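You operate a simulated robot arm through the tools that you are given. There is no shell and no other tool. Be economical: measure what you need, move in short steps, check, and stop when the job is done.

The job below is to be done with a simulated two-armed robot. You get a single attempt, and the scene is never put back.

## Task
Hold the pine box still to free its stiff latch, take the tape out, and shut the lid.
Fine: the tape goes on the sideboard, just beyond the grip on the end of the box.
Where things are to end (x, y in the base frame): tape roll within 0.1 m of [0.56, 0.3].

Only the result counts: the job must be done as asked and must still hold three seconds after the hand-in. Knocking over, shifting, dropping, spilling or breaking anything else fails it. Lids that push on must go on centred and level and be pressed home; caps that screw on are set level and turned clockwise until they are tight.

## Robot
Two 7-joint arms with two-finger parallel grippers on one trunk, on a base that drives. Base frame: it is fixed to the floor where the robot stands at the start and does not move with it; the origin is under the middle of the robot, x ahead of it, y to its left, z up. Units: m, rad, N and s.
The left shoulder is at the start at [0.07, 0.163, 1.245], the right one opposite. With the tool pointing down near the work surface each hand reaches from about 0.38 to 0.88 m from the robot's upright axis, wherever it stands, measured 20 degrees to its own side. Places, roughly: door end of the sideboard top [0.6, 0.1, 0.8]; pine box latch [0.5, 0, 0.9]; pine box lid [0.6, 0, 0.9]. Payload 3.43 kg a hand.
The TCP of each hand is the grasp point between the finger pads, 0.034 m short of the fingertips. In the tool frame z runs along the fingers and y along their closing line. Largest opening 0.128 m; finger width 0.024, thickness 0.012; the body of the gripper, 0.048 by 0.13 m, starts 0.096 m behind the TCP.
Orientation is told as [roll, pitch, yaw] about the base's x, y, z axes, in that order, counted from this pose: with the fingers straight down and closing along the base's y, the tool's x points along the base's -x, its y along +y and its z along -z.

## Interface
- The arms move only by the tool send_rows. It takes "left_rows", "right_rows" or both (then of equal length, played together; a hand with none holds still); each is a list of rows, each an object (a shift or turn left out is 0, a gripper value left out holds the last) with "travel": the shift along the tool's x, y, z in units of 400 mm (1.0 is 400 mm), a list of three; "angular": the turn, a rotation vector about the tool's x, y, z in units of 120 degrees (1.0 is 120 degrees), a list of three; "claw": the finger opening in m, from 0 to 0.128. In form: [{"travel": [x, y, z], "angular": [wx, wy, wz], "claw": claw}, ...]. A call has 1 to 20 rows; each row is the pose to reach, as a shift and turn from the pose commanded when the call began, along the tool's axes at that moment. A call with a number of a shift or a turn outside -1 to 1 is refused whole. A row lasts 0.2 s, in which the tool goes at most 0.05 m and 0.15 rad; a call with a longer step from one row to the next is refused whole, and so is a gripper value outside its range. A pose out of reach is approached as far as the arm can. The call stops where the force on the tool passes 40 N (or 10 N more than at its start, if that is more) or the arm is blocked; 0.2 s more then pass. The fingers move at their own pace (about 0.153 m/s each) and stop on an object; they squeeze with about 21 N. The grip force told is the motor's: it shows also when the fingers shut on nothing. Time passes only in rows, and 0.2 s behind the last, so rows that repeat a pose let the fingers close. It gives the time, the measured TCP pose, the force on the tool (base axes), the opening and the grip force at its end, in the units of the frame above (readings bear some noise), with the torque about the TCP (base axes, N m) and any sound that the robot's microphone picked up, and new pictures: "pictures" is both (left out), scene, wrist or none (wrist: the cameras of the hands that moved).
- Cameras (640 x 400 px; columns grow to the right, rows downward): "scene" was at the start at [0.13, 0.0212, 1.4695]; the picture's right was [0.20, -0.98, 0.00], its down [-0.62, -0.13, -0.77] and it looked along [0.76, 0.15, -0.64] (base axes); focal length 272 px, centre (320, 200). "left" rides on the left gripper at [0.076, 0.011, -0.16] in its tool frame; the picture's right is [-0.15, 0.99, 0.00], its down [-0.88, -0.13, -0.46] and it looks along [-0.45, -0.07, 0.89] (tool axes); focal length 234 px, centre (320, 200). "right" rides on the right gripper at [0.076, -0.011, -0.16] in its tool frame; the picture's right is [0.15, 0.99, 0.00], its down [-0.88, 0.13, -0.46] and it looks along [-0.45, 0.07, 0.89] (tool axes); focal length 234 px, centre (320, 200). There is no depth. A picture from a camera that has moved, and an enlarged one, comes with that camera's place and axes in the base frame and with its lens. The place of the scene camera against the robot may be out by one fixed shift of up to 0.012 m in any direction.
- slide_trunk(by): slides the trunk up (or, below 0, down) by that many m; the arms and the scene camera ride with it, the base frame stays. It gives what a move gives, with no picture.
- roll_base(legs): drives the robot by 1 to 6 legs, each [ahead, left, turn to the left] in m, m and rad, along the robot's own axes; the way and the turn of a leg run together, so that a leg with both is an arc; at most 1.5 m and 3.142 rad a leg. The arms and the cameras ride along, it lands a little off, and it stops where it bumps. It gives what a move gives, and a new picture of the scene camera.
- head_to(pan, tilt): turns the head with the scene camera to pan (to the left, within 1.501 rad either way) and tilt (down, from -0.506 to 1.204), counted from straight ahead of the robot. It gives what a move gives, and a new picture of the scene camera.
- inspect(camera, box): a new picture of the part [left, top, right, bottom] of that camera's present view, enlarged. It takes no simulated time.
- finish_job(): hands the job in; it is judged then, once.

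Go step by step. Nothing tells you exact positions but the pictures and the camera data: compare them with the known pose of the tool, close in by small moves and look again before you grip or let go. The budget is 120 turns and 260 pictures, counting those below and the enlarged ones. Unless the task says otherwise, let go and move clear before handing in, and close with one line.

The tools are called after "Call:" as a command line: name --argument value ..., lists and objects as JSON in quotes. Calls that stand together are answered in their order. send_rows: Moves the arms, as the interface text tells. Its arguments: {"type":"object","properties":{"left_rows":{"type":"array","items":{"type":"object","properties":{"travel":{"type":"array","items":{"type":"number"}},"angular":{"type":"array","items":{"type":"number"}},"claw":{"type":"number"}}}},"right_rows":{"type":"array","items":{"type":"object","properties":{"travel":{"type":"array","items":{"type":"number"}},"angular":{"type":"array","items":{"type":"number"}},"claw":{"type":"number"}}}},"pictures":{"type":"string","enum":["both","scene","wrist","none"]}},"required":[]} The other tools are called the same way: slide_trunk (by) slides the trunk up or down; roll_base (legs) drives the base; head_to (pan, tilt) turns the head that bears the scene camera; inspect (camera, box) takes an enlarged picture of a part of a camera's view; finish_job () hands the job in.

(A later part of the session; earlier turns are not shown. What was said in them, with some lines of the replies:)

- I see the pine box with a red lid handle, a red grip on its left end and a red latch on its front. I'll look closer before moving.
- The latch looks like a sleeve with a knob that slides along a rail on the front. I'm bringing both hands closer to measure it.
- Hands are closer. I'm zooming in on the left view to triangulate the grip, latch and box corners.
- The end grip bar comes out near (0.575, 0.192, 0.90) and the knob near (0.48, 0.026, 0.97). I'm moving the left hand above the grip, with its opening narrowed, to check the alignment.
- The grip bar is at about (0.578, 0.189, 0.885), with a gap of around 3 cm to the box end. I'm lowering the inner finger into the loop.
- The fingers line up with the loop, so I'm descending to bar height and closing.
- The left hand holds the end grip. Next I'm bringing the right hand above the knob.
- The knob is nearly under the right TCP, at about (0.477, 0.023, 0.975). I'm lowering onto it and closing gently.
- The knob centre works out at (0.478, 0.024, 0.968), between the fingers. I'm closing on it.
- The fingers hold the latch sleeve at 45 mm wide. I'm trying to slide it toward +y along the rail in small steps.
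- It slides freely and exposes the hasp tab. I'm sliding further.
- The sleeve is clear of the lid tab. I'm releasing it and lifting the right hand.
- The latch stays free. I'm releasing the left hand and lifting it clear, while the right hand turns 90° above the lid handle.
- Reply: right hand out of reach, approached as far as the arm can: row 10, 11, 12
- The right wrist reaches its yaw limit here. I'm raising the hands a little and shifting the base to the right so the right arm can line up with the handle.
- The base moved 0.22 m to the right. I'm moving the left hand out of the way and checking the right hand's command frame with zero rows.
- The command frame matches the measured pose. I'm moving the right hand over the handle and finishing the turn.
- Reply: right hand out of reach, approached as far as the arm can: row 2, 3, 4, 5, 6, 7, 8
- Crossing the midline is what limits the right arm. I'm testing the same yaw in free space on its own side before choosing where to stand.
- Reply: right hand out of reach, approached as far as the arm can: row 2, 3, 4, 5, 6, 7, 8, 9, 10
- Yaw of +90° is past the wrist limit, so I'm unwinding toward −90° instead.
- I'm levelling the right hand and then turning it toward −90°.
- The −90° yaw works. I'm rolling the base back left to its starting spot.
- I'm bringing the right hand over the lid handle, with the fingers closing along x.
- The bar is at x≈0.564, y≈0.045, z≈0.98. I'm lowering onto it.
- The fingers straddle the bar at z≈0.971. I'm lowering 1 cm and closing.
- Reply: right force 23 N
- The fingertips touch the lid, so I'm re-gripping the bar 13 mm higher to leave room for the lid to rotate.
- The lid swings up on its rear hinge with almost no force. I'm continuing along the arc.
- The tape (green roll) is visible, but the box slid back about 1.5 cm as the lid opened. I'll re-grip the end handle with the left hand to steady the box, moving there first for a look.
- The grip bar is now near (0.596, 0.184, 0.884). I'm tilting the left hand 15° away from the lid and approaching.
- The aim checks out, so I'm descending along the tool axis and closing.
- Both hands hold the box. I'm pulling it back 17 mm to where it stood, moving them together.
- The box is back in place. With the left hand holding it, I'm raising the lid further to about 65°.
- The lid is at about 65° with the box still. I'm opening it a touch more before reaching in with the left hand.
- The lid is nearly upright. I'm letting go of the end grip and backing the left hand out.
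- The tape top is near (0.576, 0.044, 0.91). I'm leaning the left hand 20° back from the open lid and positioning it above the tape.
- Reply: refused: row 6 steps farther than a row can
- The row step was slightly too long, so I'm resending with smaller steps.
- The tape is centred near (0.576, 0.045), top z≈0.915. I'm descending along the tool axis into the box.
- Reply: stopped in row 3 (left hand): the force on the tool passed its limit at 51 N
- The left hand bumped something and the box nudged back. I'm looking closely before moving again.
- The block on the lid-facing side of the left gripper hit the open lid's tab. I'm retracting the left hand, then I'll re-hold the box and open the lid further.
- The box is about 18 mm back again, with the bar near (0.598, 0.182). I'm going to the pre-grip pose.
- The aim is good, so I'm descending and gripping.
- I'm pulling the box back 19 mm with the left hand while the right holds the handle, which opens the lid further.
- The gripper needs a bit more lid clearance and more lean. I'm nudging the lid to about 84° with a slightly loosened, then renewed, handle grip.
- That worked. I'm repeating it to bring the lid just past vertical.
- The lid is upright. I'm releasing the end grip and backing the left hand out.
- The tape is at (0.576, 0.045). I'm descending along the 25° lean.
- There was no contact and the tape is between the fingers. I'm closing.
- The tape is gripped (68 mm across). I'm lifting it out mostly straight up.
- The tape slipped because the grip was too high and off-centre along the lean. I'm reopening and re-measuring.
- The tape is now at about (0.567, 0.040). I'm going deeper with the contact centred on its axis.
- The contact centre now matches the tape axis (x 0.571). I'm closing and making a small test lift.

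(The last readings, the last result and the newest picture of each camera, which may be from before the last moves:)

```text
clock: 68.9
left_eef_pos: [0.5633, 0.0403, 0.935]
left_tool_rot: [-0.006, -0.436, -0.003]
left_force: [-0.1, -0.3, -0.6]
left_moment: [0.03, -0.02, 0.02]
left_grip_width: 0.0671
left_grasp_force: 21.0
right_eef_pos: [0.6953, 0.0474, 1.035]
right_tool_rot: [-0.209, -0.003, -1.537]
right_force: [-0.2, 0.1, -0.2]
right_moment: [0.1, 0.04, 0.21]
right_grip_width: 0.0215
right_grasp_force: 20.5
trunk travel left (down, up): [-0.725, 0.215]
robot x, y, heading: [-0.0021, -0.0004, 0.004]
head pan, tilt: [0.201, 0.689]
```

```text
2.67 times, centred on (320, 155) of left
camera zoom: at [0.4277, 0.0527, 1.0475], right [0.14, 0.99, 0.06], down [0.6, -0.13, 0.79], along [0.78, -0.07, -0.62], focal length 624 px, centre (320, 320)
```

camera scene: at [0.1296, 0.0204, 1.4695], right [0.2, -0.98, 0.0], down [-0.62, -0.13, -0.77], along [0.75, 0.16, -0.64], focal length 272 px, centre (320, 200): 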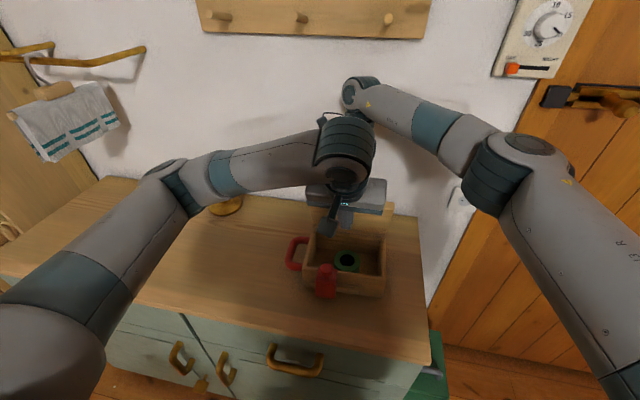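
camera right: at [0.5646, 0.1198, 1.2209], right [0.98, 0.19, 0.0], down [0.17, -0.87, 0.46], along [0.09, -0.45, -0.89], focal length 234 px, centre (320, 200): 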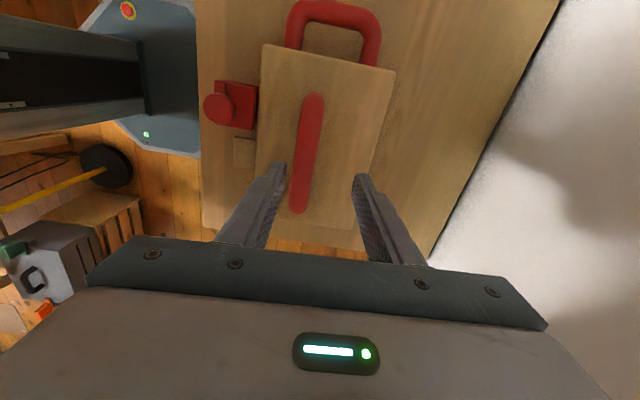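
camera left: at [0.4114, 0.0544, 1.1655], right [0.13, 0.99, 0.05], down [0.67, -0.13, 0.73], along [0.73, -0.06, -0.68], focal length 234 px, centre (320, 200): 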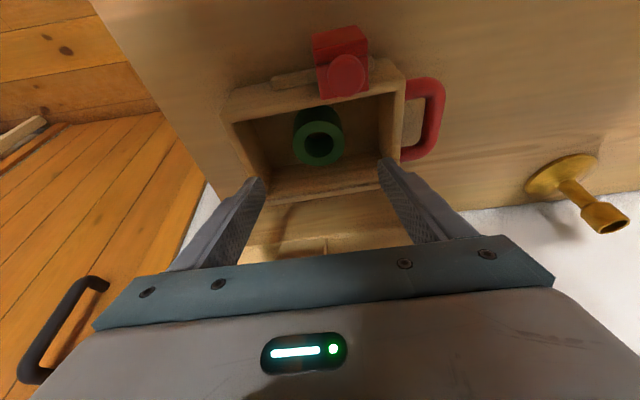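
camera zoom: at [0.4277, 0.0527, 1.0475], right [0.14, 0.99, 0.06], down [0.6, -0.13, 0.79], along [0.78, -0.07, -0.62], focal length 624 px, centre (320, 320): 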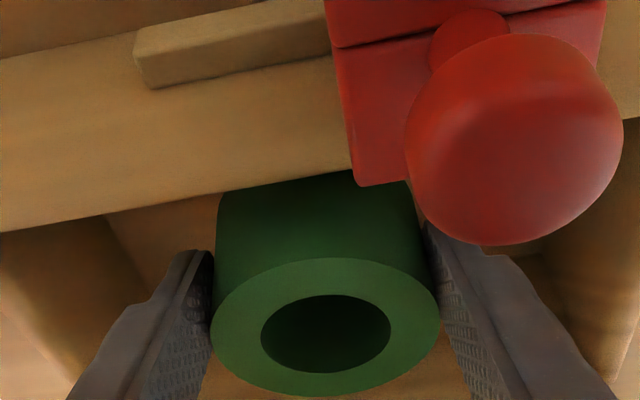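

The tape rises with the hand. I'm continuing the lift slowly.

Call:
send_rows --left_rows '[{"travel": [-0.022, 0, -0.0587]}, {"travel": [-0.044, 0, -0.1174]}, {"travel": [-0.066, 0, -0.176]}, {"travel": [-0.088, 0, -0.235]}, {"travel": [-0.11, 0, -0.2936]}, {"travel": [-0.11, 0, -0.2936]}]' --pictures "none"

Call:
inspect --camera "left" --box '[200, 80, 440, 230]'

Call:
inspect --camera "scene" --box '[270, 170, 430, 310]'

```text
clock: 70.3
left_eef_pos: [0.5522, 0.0407, 1.0602]
left_tool_rot: [-0.006, -0.438, -0.002]
left_force: [0.8, -0.8, -1.2]
left_moment: [0.0, -0.01, -0.02]
left_grip_width: 0.0673
left_grasp_force: 21.3
right_eef_pos: [0.6954, 0.0478, 1.0346]
right_tool_rot: [-0.211, -0.003, -1.536]
right_force: [0.3, -1.5, 0.1]
right_moment: [0.05, 0.01, 0.2]
right_grip_width: 0.0215
right_grasp_force: 20.8
trunk travel left (down, up): [-0.725, 0.215]
robot x, y, heading: [-0.0029, 0.0006, 0.007]
head pan, tilt: [0.201, 0.689]
```

```text
2.67 times, centred on (320, 155) of left
camera zoom: at [0.4171, 0.0532, 1.1718], right [0.14, 0.99, 0.06], down [0.6, -0.13, 0.79], along [0.78, -0.07, -0.62], focal length 624 px, centre (320, 320)
```

zoom: 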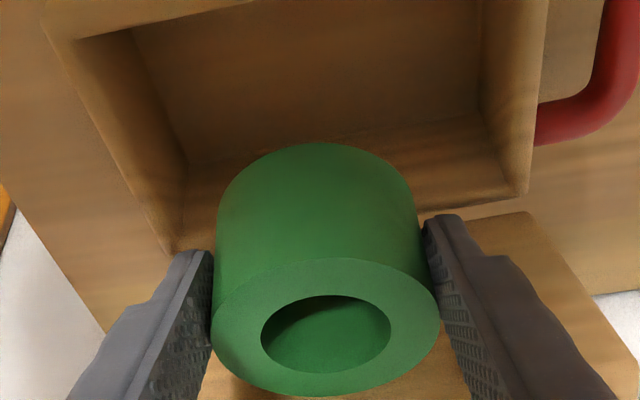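

```text
2.86 times, centred on (350, 240) of scene
camera zoom: at [0.1296, 0.0206, 1.4695], right [0.2, -0.98, 0.0], down [-0.62, -0.13, -0.77], along [0.75, 0.16, -0.64], focal length 778 px, centre (234, 86)
```

zoom: 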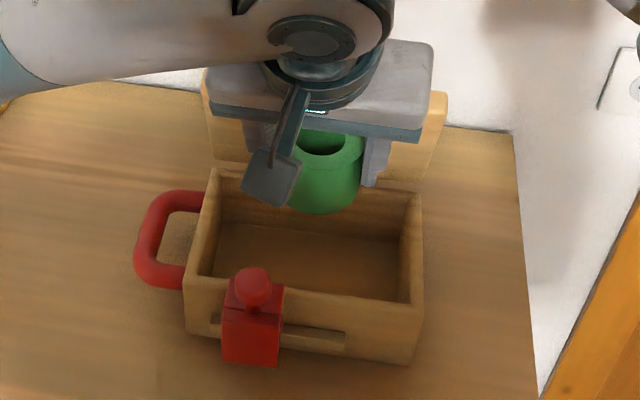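

The tape is out and upright. I'm carrying it over to y≈0.30.

Call:
send_rows --left_rows '[{"travel": [0, 0.1, 0]}, {"travel": [0, 0.2, 0]}, {"travel": [0, 0.3, 0]}, {"travel": [0, 0.4, 0]}, {"travel": [0, 0.5, 0]}, {"travel": [0, 0.6, 0]}, {"travel": [0, 0.66, 0]}, {"travel": [0, 0.66, 0]}]' --pictures "scene"

```text
clock: 72.1
left_eef_pos: [0.555, 0.3049, 1.059]
left_tool_rot: [-0.005, -0.436, -0.004]
left_force: [-0.1, -0.1, 0.0]
left_moment: [-0.04, 0.04, -0.01]
left_grip_width: 0.0674
left_grasp_force: 20.9
right_eef_pos: [0.6946, 0.0476, 1.0345]
right_tool_rot: [-0.21, -0.002, -1.537]
right_force: [1.2, -2.8, 2.8]
right_moment: [0.07, 0.0, 0.07]
right_grip_width: 0.0217
right_grasp_force: 20.8
trunk travel left (down, up): [-0.725, 0.215]
robot x, y, heading: [-0.0006, -0.005, 0.003]
head pan, tilt: [0.201, 0.689]
camera scene: at [0.1296, 0.0204, 1.4695], right [0.2, -0.98, 0.0], down [-0.62, -0.13, -0.77], along [0.75, 0.16, -0.64], focal length 272 px, centre (320, 200)
```

scene: 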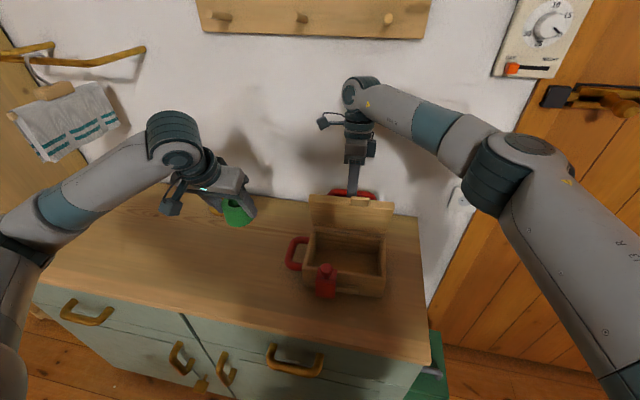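

I'm lowering straight down toward the sideboard.

Call:
send_rows --left_rows '[{"travel": [0.04, 0, 0.085]}, {"travel": [0.08, 0, 0.17]}, {"travel": [0.115, 0, 0.25]}, {"travel": [0.145, 0, 0.31]}, {"travel": [0.156, 0, 0.333]}, {"travel": [0.156, 0, 0.333]}]' --pictures "none"

Call:
send_rows --left_rows '[{"travel": [0.005, 0, 0.011]}, {"travel": [0.01, 0, 0.022]}, {"travel": [0.015, 0, 0.033]}, {"travel": [0.015, 0, 0.033]}]' --pictures "wrist"

Call:
inspect --camera "scene" --box '[180, 160, 340, 280]'

```text
clock: 73.5
left_eef_pos: [0.5553, 0.304, 0.9102]
left_tool_rot: [-0.006, -0.435, -0.004]
left_force: [-0.8, 0.6, -0.3]
left_moment: [0.0, -0.01, 0.0]
left_grip_width: 0.0669
left_grasp_force: 20.8
right_eef_pos: [0.6949, 0.0476, 1.0354]
right_tool_rot: [-0.209, -0.003, -1.537]
right_force: [1.2, -1.8, 1.6]
right_moment: [-0.01, 0.03, 0.09]
right_grip_width: 0.0213
right_grasp_force: 21.1
trunk travel left (down, up): [-0.725, 0.215]
robot x, y, heading: [0.0022, 0.0015, 0.001]
head pan, tilt: [0.201, 0.689]
```

```text
clock: 74.5
left_eef_pos: [0.5548, 0.3028, 0.8965]
left_tool_rot: [-0.006, -0.436, -0.002]
left_force: [0.1, 0.7, -1.2]
left_moment: [0.02, 0.02, 0.0]
left_grip_width: 0.0671
left_grasp_force: 20.7
right_eef_pos: [0.6948, 0.0485, 1.0344]
right_tool_rot: [-0.21, -0.003, -1.535]
right_force: [0.1, -2.3, 1.3]
right_moment: [-0.02, 0.0, 0.16]
right_grip_width: 0.0217
right_grasp_force: 20.9
trunk travel left (down, up): [-0.725, 0.215]
robot x, y, heading: [0.0015, 0.0002, 0.006]
head pan, tilt: [0.201, 0.689]
camera left: at [0.4193, 0.3164, 1.0083], right [0.14, 0.99, 0.06], down [0.6, -0.13, 0.79], along [0.78, -0.07, -0.62], focal length 234 px, centre (320, 200)
```

left: 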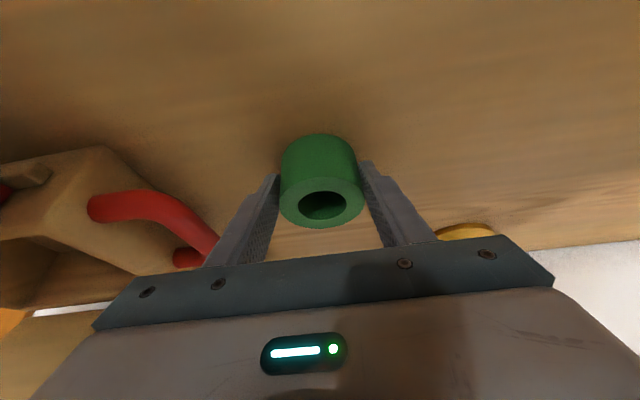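

```text
3.33 times, centred on (260, 220) of scene
camera zoom: at [0.1295, 0.0205, 1.4695], right [0.2, -0.98, 0.0], down [-0.62, -0.13, -0.77], along [0.76, 0.16, -0.64], focal length 908 px, centre (520, 133)
```

zoom: 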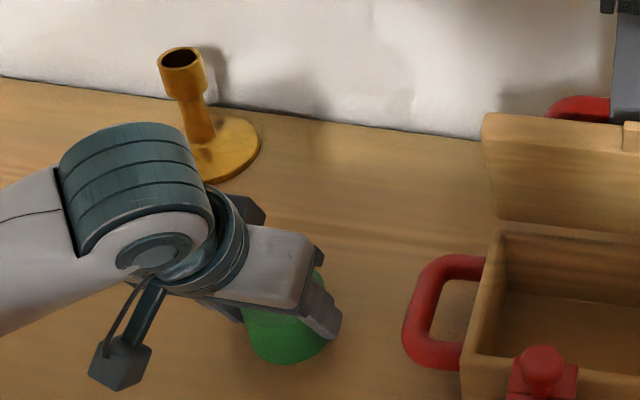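

There's no contact yet, so I'm lowering in small steps.

Call:
send_rows --left_rows '[{"travel": [0.0042, 0, 0.009]}, {"travel": [0.0084, 0, 0.018]}, {"travel": [0.0084, 0, 0.018]}]' --pictures "none"

Call:
send_rows --left_rows '[{"travel": [0.0042, 0, 0.009]}, {"travel": [0.0084, 0, 0.018]}, {"travel": [0.0084, 0, 0.018]}]' --pictures "none"

```text
clock: 75.3
left_eef_pos: [0.555, 0.3021, 0.8901]
left_tool_rot: [-0.004, -0.44, -0.005]
left_force: [3.5, 0.7, 22.0]
left_moment: [0.54, -0.4, -0.2]
left_grip_width: 0.0674
left_grasp_force: 20.8
right_eef_pos: [0.6937, 0.0483, 1.0352]
right_tool_rot: [-0.209, -0.002, -1.534]
right_force: [0.2, 0.0, -0.4]
right_moment: [0.01, -0.02, 0.01]
right_grip_width: 0.0217
right_grasp_force: 21.0
trunk travel left (down, up): [-0.725, 0.215]
robot x, y, heading: [-0.0026, 0.0015, 0.003]
head pan, tilt: [0.201, 0.689]
```

```text
clock: 76.0
left_eef_pos: [0.5547, 0.303, 0.8865]
left_tool_rot: [-0.004, -0.45, -0.004]
left_force: [-6.5, -1.7, 16.7]
left_moment: [0.57, 0.21, 0.09]
left_grip_width: 0.067
left_grasp_force: 21.2
right_eef_pos: [0.6943, 0.0478, 1.0354]
right_tool_rot: [-0.208, -0.004, -1.536]
right_force: [0.7, -0.6, 0.1]
right_moment: [0.1, 0.03, 0.2]
right_grip_width: 0.0218
right_grasp_force: 20.9
trunk travel left (down, up): [-0.725, 0.215]
robot x, y, heading: [0.0007, -0.0032, 0.003]
head pan, tilt: [0.201, 0.689]
stopped in row 3 (left hand): the force on the tool passed its limit at 42 N (the readings are from after the stop); the commanded pose is now the measured one
```

The tape is on the sideboard. I'm opening and withdrawing back along the tool axis.

Call:
send_rows --left_rows '[{"claw": 0.07}, {"claw": 0.085}, {"claw": 0.1}, {"claw": 0.1}, {"travel": [0, 0, -0.06], "claw": 0.1}, {"travel": [0, 0, -0.14]}, {"travel": [0, 0, -0.24]}, {"travel": [0, 0, -0.34]}, {"travel": [0, 0, -0.4]}, {"travel": [0, 0, -0.4]}]' --pictures "wrist"

Call:
inspect --camera "scene" --box '[200, 180, 360, 300]'

```text
clock: 78.2
left_eef_pos: [0.4855, 0.305, 1.0271]
left_tool_rot: [-0.006, -0.444, -0.003]
left_force: [0.1, 1.1, 0.5]
left_moment: [0.01, 0.02, 0.01]
left_grip_width: 0.1
left_grasp_force: 0.0
right_eef_pos: [0.695, 0.0499, 1.0363]
right_tool_rot: [-0.208, 0.0, -1.534]
right_force: [2.9, 6.2, 11.0]
right_moment: [0.5, 0.01, -0.01]
right_grip_width: 0.0215
right_grasp_force: 21.6
trunk travel left (down, up): [-0.725, 0.215]
robot x, y, heading: [-0.0, -0.0013, -0.002]
head pan, tilt: [0.201, 0.689]
camera left: at [0.3498, 0.3176, 1.1393], right [0.14, 0.99, 0.06], down [0.6, -0.13, 0.79], along [0.79, -0.07, -0.61], focal length 234 px, centre (320, 200)
```

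left: 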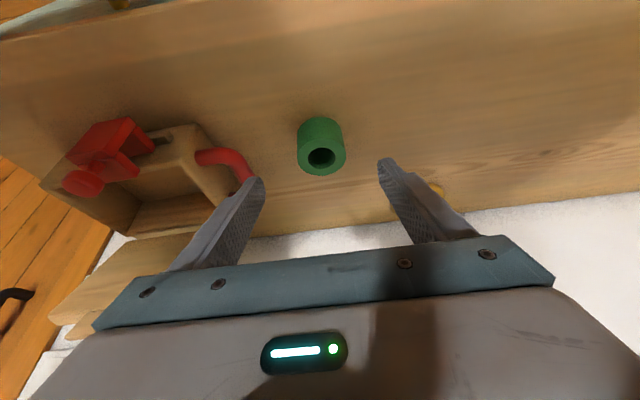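

```text
3.33 times, centred on (280, 240) of scene
camera zoom: at [0.1286, 0.0219, 1.4696], right [0.2, -0.98, 0.0], down [-0.62, -0.13, -0.77], along [0.76, 0.16, -0.64], focal length 908 px, centre (453, 67)
```

zoom: 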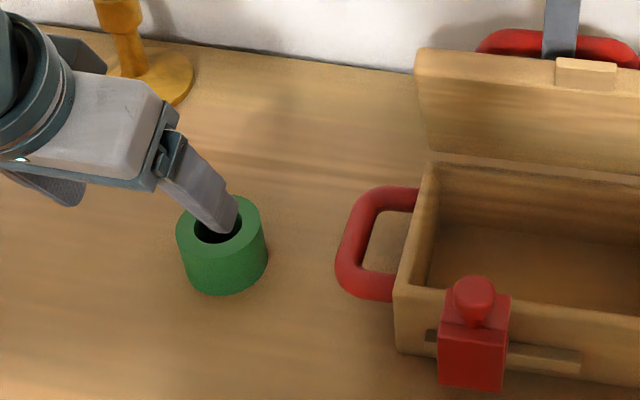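

The tape stands upright at about (0.564, 0.304). To shut the lid without dragging the box, I'll re-hold the end grip first.

Call:
send_rows --left_rows '[{"travel": [0, 0, -0.03], "angular": [0, 0.07, 0], "claw": 0.06}, {"travel": [0, 0, -0.05], "angular": [0, 0.14, 0], "claw": 0.04}, {"travel": [0, 0, -0.05], "angular": [0, 0.212, 0], "claw": 0.04}, {"travel": [0, 0, -0.05], "angular": [0, 0.212, 0], "claw": 0.04}]' --pictures "none"

```text
clock: 79.2
left_eef_pos: [0.4769, 0.3051, 1.0463]
left_tool_rot: [-0.004, 0.004, -0.004]
left_force: [0.2, -0.2, 0.6]
left_moment: [0.0, 0.0, -0.01]
left_grip_width: 0.0399
left_grasp_force: 0.1
right_eef_pos: [0.694, 0.0488, 1.0338]
right_tool_rot: [-0.207, -0.004, -1.536]
right_force: [2.9, 5.6, 11.6]
right_moment: [0.01, -0.03, 0.08]
right_grip_width: 0.0216
right_grasp_force: 21.2
trunk travel left (down, up): [-0.725, 0.215]
robot x, y, heading: [-0.0027, -0.0009, 0.003]
head pan, tilt: [0.201, 0.689]
```

Call:
send_rows --left_rows '[{"travel": [-0.09, -0.06, 0.0]}, {"travel": [-0.17, -0.13, 0.02], "angular": [0.04, 0, 0]}, {"travel": [-0.2575, -0.19, 0.06], "angular": [0.085, 0, 0]}, {"travel": [-0.2575, -0.235, 0.1325], "angular": [0.125, 0, 0]}, {"travel": [-0.2575, -0.235, 0.1325], "angular": [0.125, 0, 0]}]' --pictures "none"

Call:
inspect --camera "left" --box '[160, 60, 420, 230]'

Call:
inspect --camera "scene" --box '[230, 170, 430, 300]'

```text
clock: 80.5
left_eef_pos: [0.5817, 0.2102, 0.9913]
left_tool_rot: [-0.267, 0.001, -0.005]
left_force: [-0.2, -0.3, -0.6]
left_moment: [0.03, 0.02, 0.0]
left_grip_width: 0.0401
left_grasp_force: 0.0
right_eef_pos: [0.6953, 0.0488, 1.0342]
right_tool_rot: [-0.208, -0.003, -1.536]
right_force: [3.9, 2.3, 9.2]
right_moment: [0.02, -0.09, -0.03]
right_grip_width: 0.0214
right_grasp_force: 21.0
trunk travel left (down, up): [-0.725, 0.215]
robot x, y, heading: [-0.0008, -0.0009, -0.001]
head pan, tilt: [0.201, 0.689]
```

```text
2.35 times, centred on (290, 145) of left
camera zoom: at [0.5065, 0.2645, 1.1426], right [0.15, 0.95, -0.26], down [0.88, -0.01, 0.47], along [0.45, -0.3, -0.84], focal length 551 px, centre (391, 329)
```

zoom: 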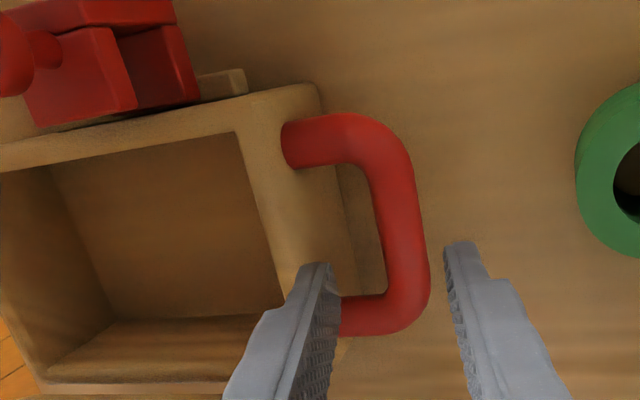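

```text
3.08 times, centred on (330, 235) of scene
camera zoom: at [0.129, 0.0214, 1.4696], right [0.2, -0.98, 0.0], down [-0.62, -0.13, -0.77], along [0.76, 0.16, -0.64], focal length 838 px, centre (289, 92)
```

zoom: 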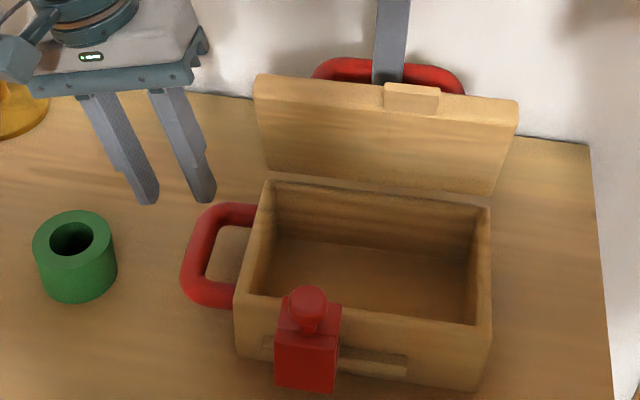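

I'm descending on the grip and closing.

Call:
send_rows --left_rows '[{"travel": [0, 0.006, 0.08], "claw": 0.04}, {"travel": [0, 0.006, 0.16], "claw": 0.04}, {"travel": [0, 0.006, 0.22], "claw": 0.04}, {"travel": [0, 0.006, 0.245], "claw": 0.04}, {"travel": [0, 0.006, 0.245], "claw": 0.0}, {"travel": [0, 0.006, 0.245], "claw": 0.0}, {"travel": [0, 0.006, 0.245], "claw": 0.0}]' --pictures "none"

```text
clock: 82.0
left_eef_pos: [0.5809, 0.1906, 0.8972]
left_tool_rot: [-0.266, 0.002, -0.006]
left_force: [-0.1, 3.2, 0.9]
left_moment: [-0.01, 0.03, 0.57]
left_grip_width: 0.0222
left_grasp_force: 21.0
right_eef_pos: [0.6956, 0.0486, 1.0354]
right_tool_rot: [-0.21, -0.004, -1.537]
right_force: [2.3, 0.6, 6.9]
right_moment: [0.0, 0.03, -0.07]
right_grip_width: 0.0217
right_grasp_force: 20.8
trunk travel left (down, up): [-0.725, 0.215]
robot x, y, heading: [-0.0029, 0.0013, 0.003]
head pan, tilt: [0.201, 0.689]
```

Both hands hold the box and lid. I'm swinging the lid closed along the hinge arc, first part.

Call:
send_rows --right_rows '[{"travel": [0, -0.032, -0.007]}, {"travel": [0, -0.0647, -0.012]}, {"travel": [0, -0.096, -0.011], "angular": [-0.017, 0, 0]}, {"travel": [0, -0.127, -0.0075], "angular": [-0.0333, 0, 0]}, {"travel": [0, -0.156, 0.001], "angular": [-0.046, 0, 0]}, {"travel": [0, -0.185, 0.012], "angular": [-0.0583, 0, 0]}, {"travel": [0, -0.185, 0.012], "angular": [-0.0583, 0, 0]}]' --pictures "none"

Call:
inspect --camera "scene" --box '[230, 170, 430, 300]'

Call:
inspect --camera "right" --box '[160, 60, 480, 260]'

```text
clock: 83.7
left_eef_pos: [0.5818, 0.1879, 0.8978]
left_tool_rot: [-0.267, -0.001, -0.007]
left_force: [-2.6, -4.8, 6.1]
left_moment: [-0.05, -0.33, 0.0]
left_grip_width: 0.0218
left_grasp_force: 21.6
right_eef_pos: [0.6218, 0.046, 1.0447]
right_tool_rot: [-0.087, -0.003, -1.537]
right_force: [2.6, 3.9, -8.3]
right_moment: [0.09, -0.1, -0.5]
right_grip_width: 0.0223
right_grasp_force: 20.2
trunk travel left (down, up): [-0.725, 0.215]
robot x, y, heading: [-0.0014, 0.0005, 0.005]
head pan, tilt: [0.201, 0.689]
```

```text
3.08 times, centred on (330, 235) of scene
camera zoom: at [0.1298, 0.0205, 1.4695], right [0.2, -0.98, 0.0], down [-0.62, -0.13, -0.77], along [0.75, 0.16, -0.64], focal length 838 px, centre (289, 92)
```

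zoom: 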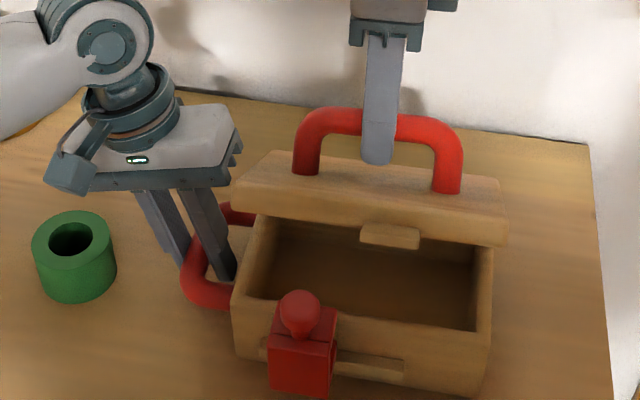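

```text
2.00 times, centred on (320, 160) of right
camera zoom: at [0.6216, 0.1217, 1.2047], right [0.98, 0.18, -0.09], down [0.2, -0.87, 0.44], along [0.0, -0.45, -0.89], focal length 468 px, centre (320, 280)
```

zoom: 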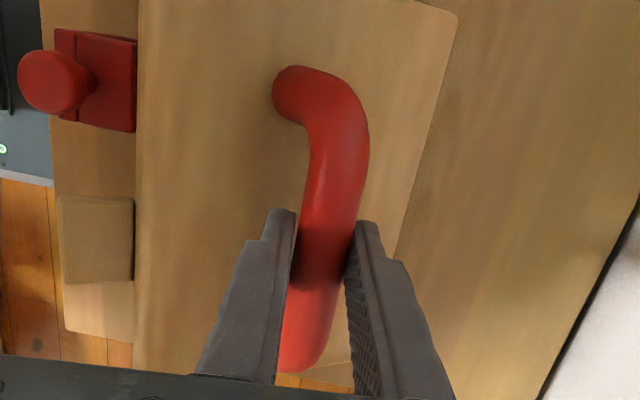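

The lid follows well. I'm continuing to nearly closed.

Call:
send_rows --right_rows '[{"travel": [0, -0.027, 0.017], "angular": [-0.012, 0, 0]}, {"travel": [0, -0.053, 0.0328], "angular": [-0.025, 0, 0]}, {"travel": [0, -0.077, 0.052], "angular": [-0.034, 0, 0]}, {"travel": [0, -0.098, 0.071], "angular": [-0.0417, 0, 0]}, {"travel": [0, -0.1195, 0.1027], "angular": [-0.0417, 0, 0]}, {"travel": [0, -0.1195, 0.1027], "angular": [-0.0417, 0, 0]}]' --pictures "none"

Call:
inspect --camera "scene" --box '[230, 170, 430, 300]'

```text
clock: 85.0
left_eef_pos: [0.5805, 0.1876, 0.897]
left_tool_rot: [-0.262, 0.003, -0.007]
left_force: [-5.9, -2.8, 1.6]
left_moment: [0.01, -0.2, -0.04]
left_grip_width: 0.0217
left_grasp_force: 21.2
right_eef_pos: [0.5724, 0.0431, 1.0097]
right_tool_rot: [0.003, 0.001, -1.539]
right_force: [16.1, -3.1, 21.2]
right_moment: [0.11, -0.36, -0.55]
right_grip_width: 0.0226
right_grasp_force: 20.9
trunk travel left (down, up): [-0.725, 0.215]
robot x, y, heading: [-0.0044, -0.0022, 0.006]
head pan, tilt: [0.201, 0.689]
```

```text
3.08 times, centred on (330, 235) of scene
camera zoom: at [0.129, 0.0197, 1.4699], right [0.2, -0.98, 0.0], down [-0.62, -0.13, -0.77], along [0.76, 0.16, -0.64], focal length 838 px, centre (289, 92)
```

zoom: 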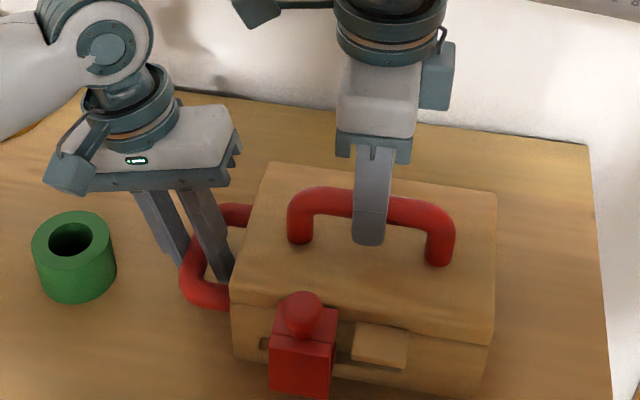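

The lid looks shut. I'm releasing the handle and lifting the right hand clear.

Call:
send_rows --right_rows '[{"claw": 0.045}, {"claw": 0.045}, {"travel": [0, 0, -0.06], "claw": 0.045}, {"travel": [0, 0, -0.15]}, {"travel": [0, 0, -0.25]}, {"travel": [0, 0, -0.25]}]' --pictures "none"

Call:
inspect --camera "scene" --box '[280, 200, 400, 300]'

Call:
inspect --camera "right" --box '[160, 20, 480, 220]'

```text
clock: 86.5
left_eef_pos: [0.5817, 0.1887, 0.896]
left_tool_rot: [-0.264, 0.003, -0.005]
left_force: [-1.0, -0.7, -1.3]
left_moment: [0.01, 0.35, 0.1]
left_grip_width: 0.0217
left_grasp_force: 21.0
right_eef_pos: [0.5711, 0.0443, 1.1078]
right_tool_rot: [-0.001, -0.001, -1.536]
right_force: [0.7, -0.2, 0.1]
right_moment: [0.0, 0.02, -0.02]
right_grip_width: 0.0453
right_grasp_force: 0.1
trunk travel left (down, up): [-0.725, 0.215]
robot x, y, heading: [-0.0016, -0.0053, 0.004]
head pan, tilt: [0.201, 0.689]
```

```text
4.00 times, centred on (340, 250) of scene
camera zoom: at [0.1299, 0.0207, 1.4695], right [0.2, -0.98, 0.0], down [-0.62, -0.13, -0.77], along [0.75, 0.16, -0.64], focal length 1089 px, centre (240, 0)
```

zoom: 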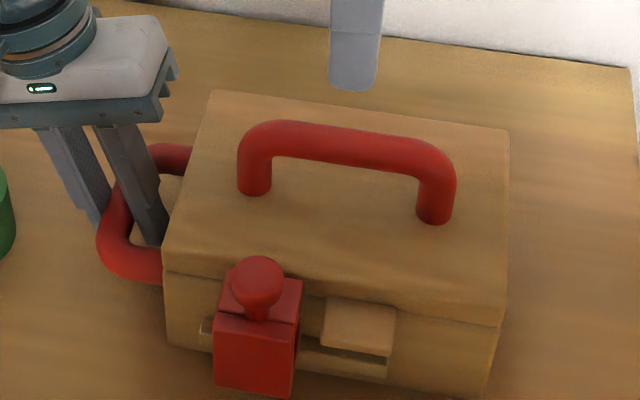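

```text
2.00 times, centred on (320, 120) of right
camera zoom: at [0.5562, 0.1193, 1.2672], right [0.98, 0.18, 0.0], down [0.16, -0.87, 0.46], along [0.08, -0.45, -0.89], focal length 468 px, centre (320, 360)
```

zoom: 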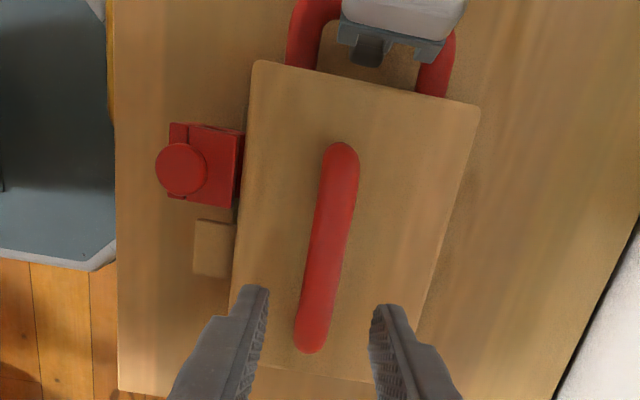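

The lid is shut. The box sits about 1 cm back from its starting spot, so I'm easing it back with the left hand before letting go.

Call:
send_rows --left_rows '[{"travel": [0.009, 0.003, 0]}, {"travel": [0.018, 0.005, 0]}, {"travel": [0.027, 0.007, 0]}, {"travel": [0.027, 0.007, 0]}]' --pictures "none"

Call:
inspect --camera "scene" --box '[270, 190, 430, 310]'

```text
clock: 87.5
left_eef_pos: [0.5723, 0.1921, 0.8966]
left_tool_rot: [-0.266, 0.002, -0.005]
left_force: [1.6, 0.0, -2.2]
left_moment: [-0.02, 0.19, 0.44]
left_grip_width: 0.0217
left_grasp_force: 21.1
right_eef_pos: [0.5711, 0.0445, 1.1077]
right_tool_rot: [0.0, -0.002, -1.535]
right_force: [0.6, -0.5, 0.6]
right_moment: [0.03, -0.02, 0.01]
right_grip_width: 0.0448
right_grasp_force: 0.1
trunk travel left (down, up): [-0.725, 0.215]
robot x, y, heading: [-0.0014, -0.0014, 0.002]
head pan, tilt: [0.201, 0.689]
```

```text
3.33 times, centred on (350, 250) of scene
camera zoom: at [0.1301, 0.0208, 1.4694], right [0.2, -0.98, 0.0], down [-0.62, -0.13, -0.77], along [0.75, 0.16, -0.64], focal length 908 px, centre (220, 33)
```

zoom: 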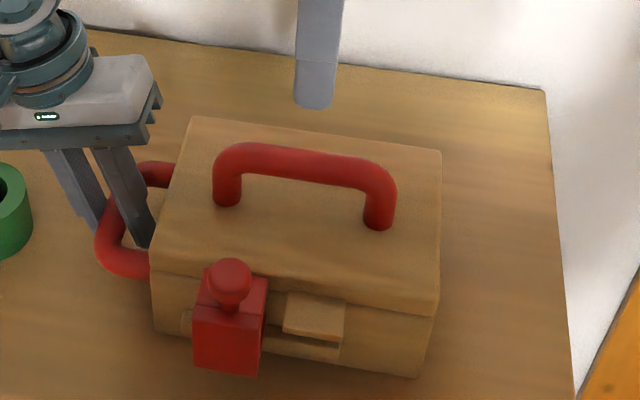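

The box is back at its starting place. I'm releasing the left hand and moving both clear.

Call:
send_rows --left_rows '[{"claw": 0.038}, {"claw": 0.038}, {"travel": [0, 0, -0.06], "claw": 0.038}, {"travel": [0, 0, -0.15], "claw": 0.038}, {"travel": [0, 0, -0.25]}, {"travel": [0, 0, -0.35]}, {"travel": [0, 0, -0.45]}, {"travel": [0, 0, -0.55]}, {"travel": [0, 0, -0.55]}]' --right_rows '[{"travel": [0, 0, 0]}, {"travel": [0, 0, 0]}, {"travel": [0, 0, 0]}, {"travel": [0.0, 0, -0.08]}, {"travel": [-0.1, 0, -0.15]}, {"travel": [-0.2, 0, -0.2]}, {"travel": [-0.3, 0, -0.2]}, {"travel": [-0.4, 0, -0.2]}, {"travel": [-0.4, 0, -0.2]}]' --pictures "scene"

Call:
inspect --camera "scene" --box '[220, 190, 430, 310]'

Call:
inspect --camera "left" --box '[0, 0, 640, 400]'

```text
clock: 89.5
left_eef_pos: [0.5718, 0.2496, 1.1087]
left_tool_rot: [-0.265, 0.0, -0.005]
left_force: [0.0, -0.1, 0.2]
left_moment: [-0.06, 0.02, 0.05]
left_grip_width: 0.0379
left_grasp_force: 0.1
right_eef_pos: [0.5752, -0.1144, 1.187]
right_tool_rot: [0.002, -0.002, -1.537]
right_force: [-0.8, 0.8, 0.4]
right_moment: [-0.05, 0.01, -0.03]
right_grip_width: 0.0451
right_grasp_force: 0.3
trunk travel left (down, up): [-0.725, 0.215]
robot x, y, heading: [-0.001, -0.0034, -0.001]
head pan, tilt: [0.201, 0.689]
camera scene: at [0.1299, 0.0225, 1.4694], right [0.2, -0.98, 0.0], down [-0.62, -0.13, -0.77], along [0.75, 0.16, -0.64], focal length 272 px, centre (320, 200)
```

scene: 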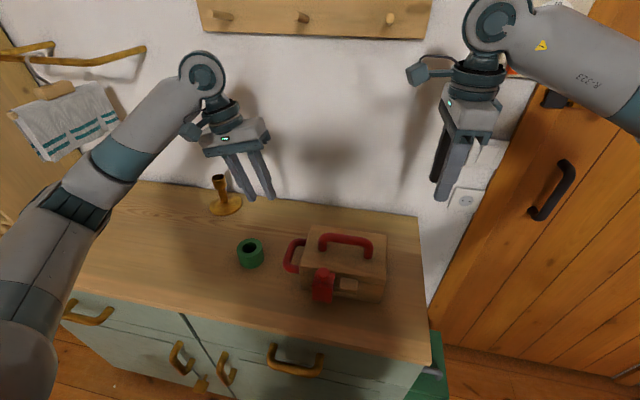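

```text
3.05 times, centred on (325, 250) of scene
camera zoom: at [0.1299, 0.0225, 1.4694], right [0.2, -0.98, 0.0], down [-0.62, -0.13, -0.77], along [0.75, 0.16, -0.64], focal length 830 px, centre (305, 48)
```

zoom: 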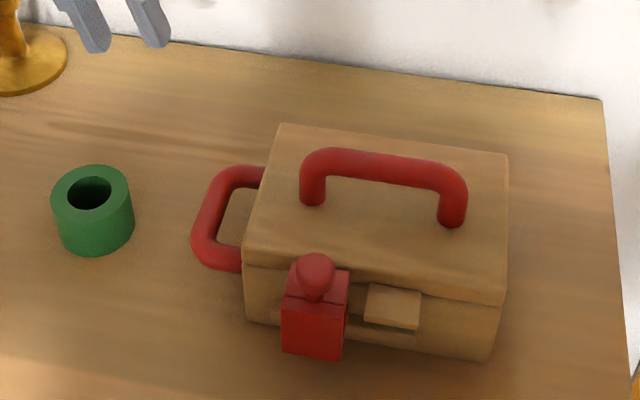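

```text
1.00 times, centred on (320, 200) of left (not enlarged: the box is as wide or as high as the picture)
camera zoom: at [0.4974, 0.3022, 1.2588], right [0.15, 0.95, -0.26], down [0.88, -0.01, 0.47], along [0.45, -0.3, -0.84], focal length 234 px, centre (320, 200)
```

zoom: 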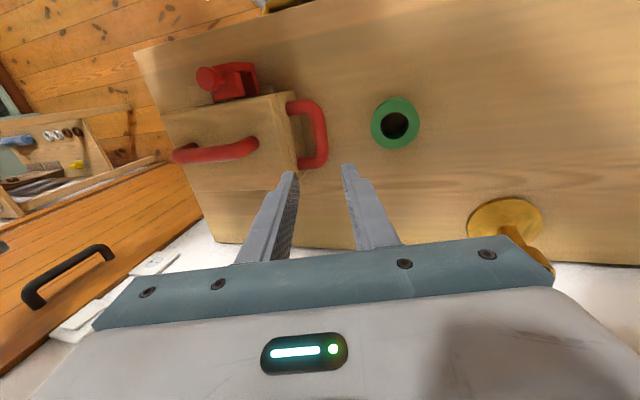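

Everything looks in place: lid shut, tape upright on the sideboard beyond the end grip, box where it started, and both hands clear. I'm handing it in.

Call:
finish_job

```text
The job is handed in.
```

The latch is freed and left open, the lid is shut, and the tape stands upright on the sideboard near (0.56, 0.30), just beyond the end grip. The box slid 1–2 cm a few times while I worked the lid, and I pulled it back to about where it started.
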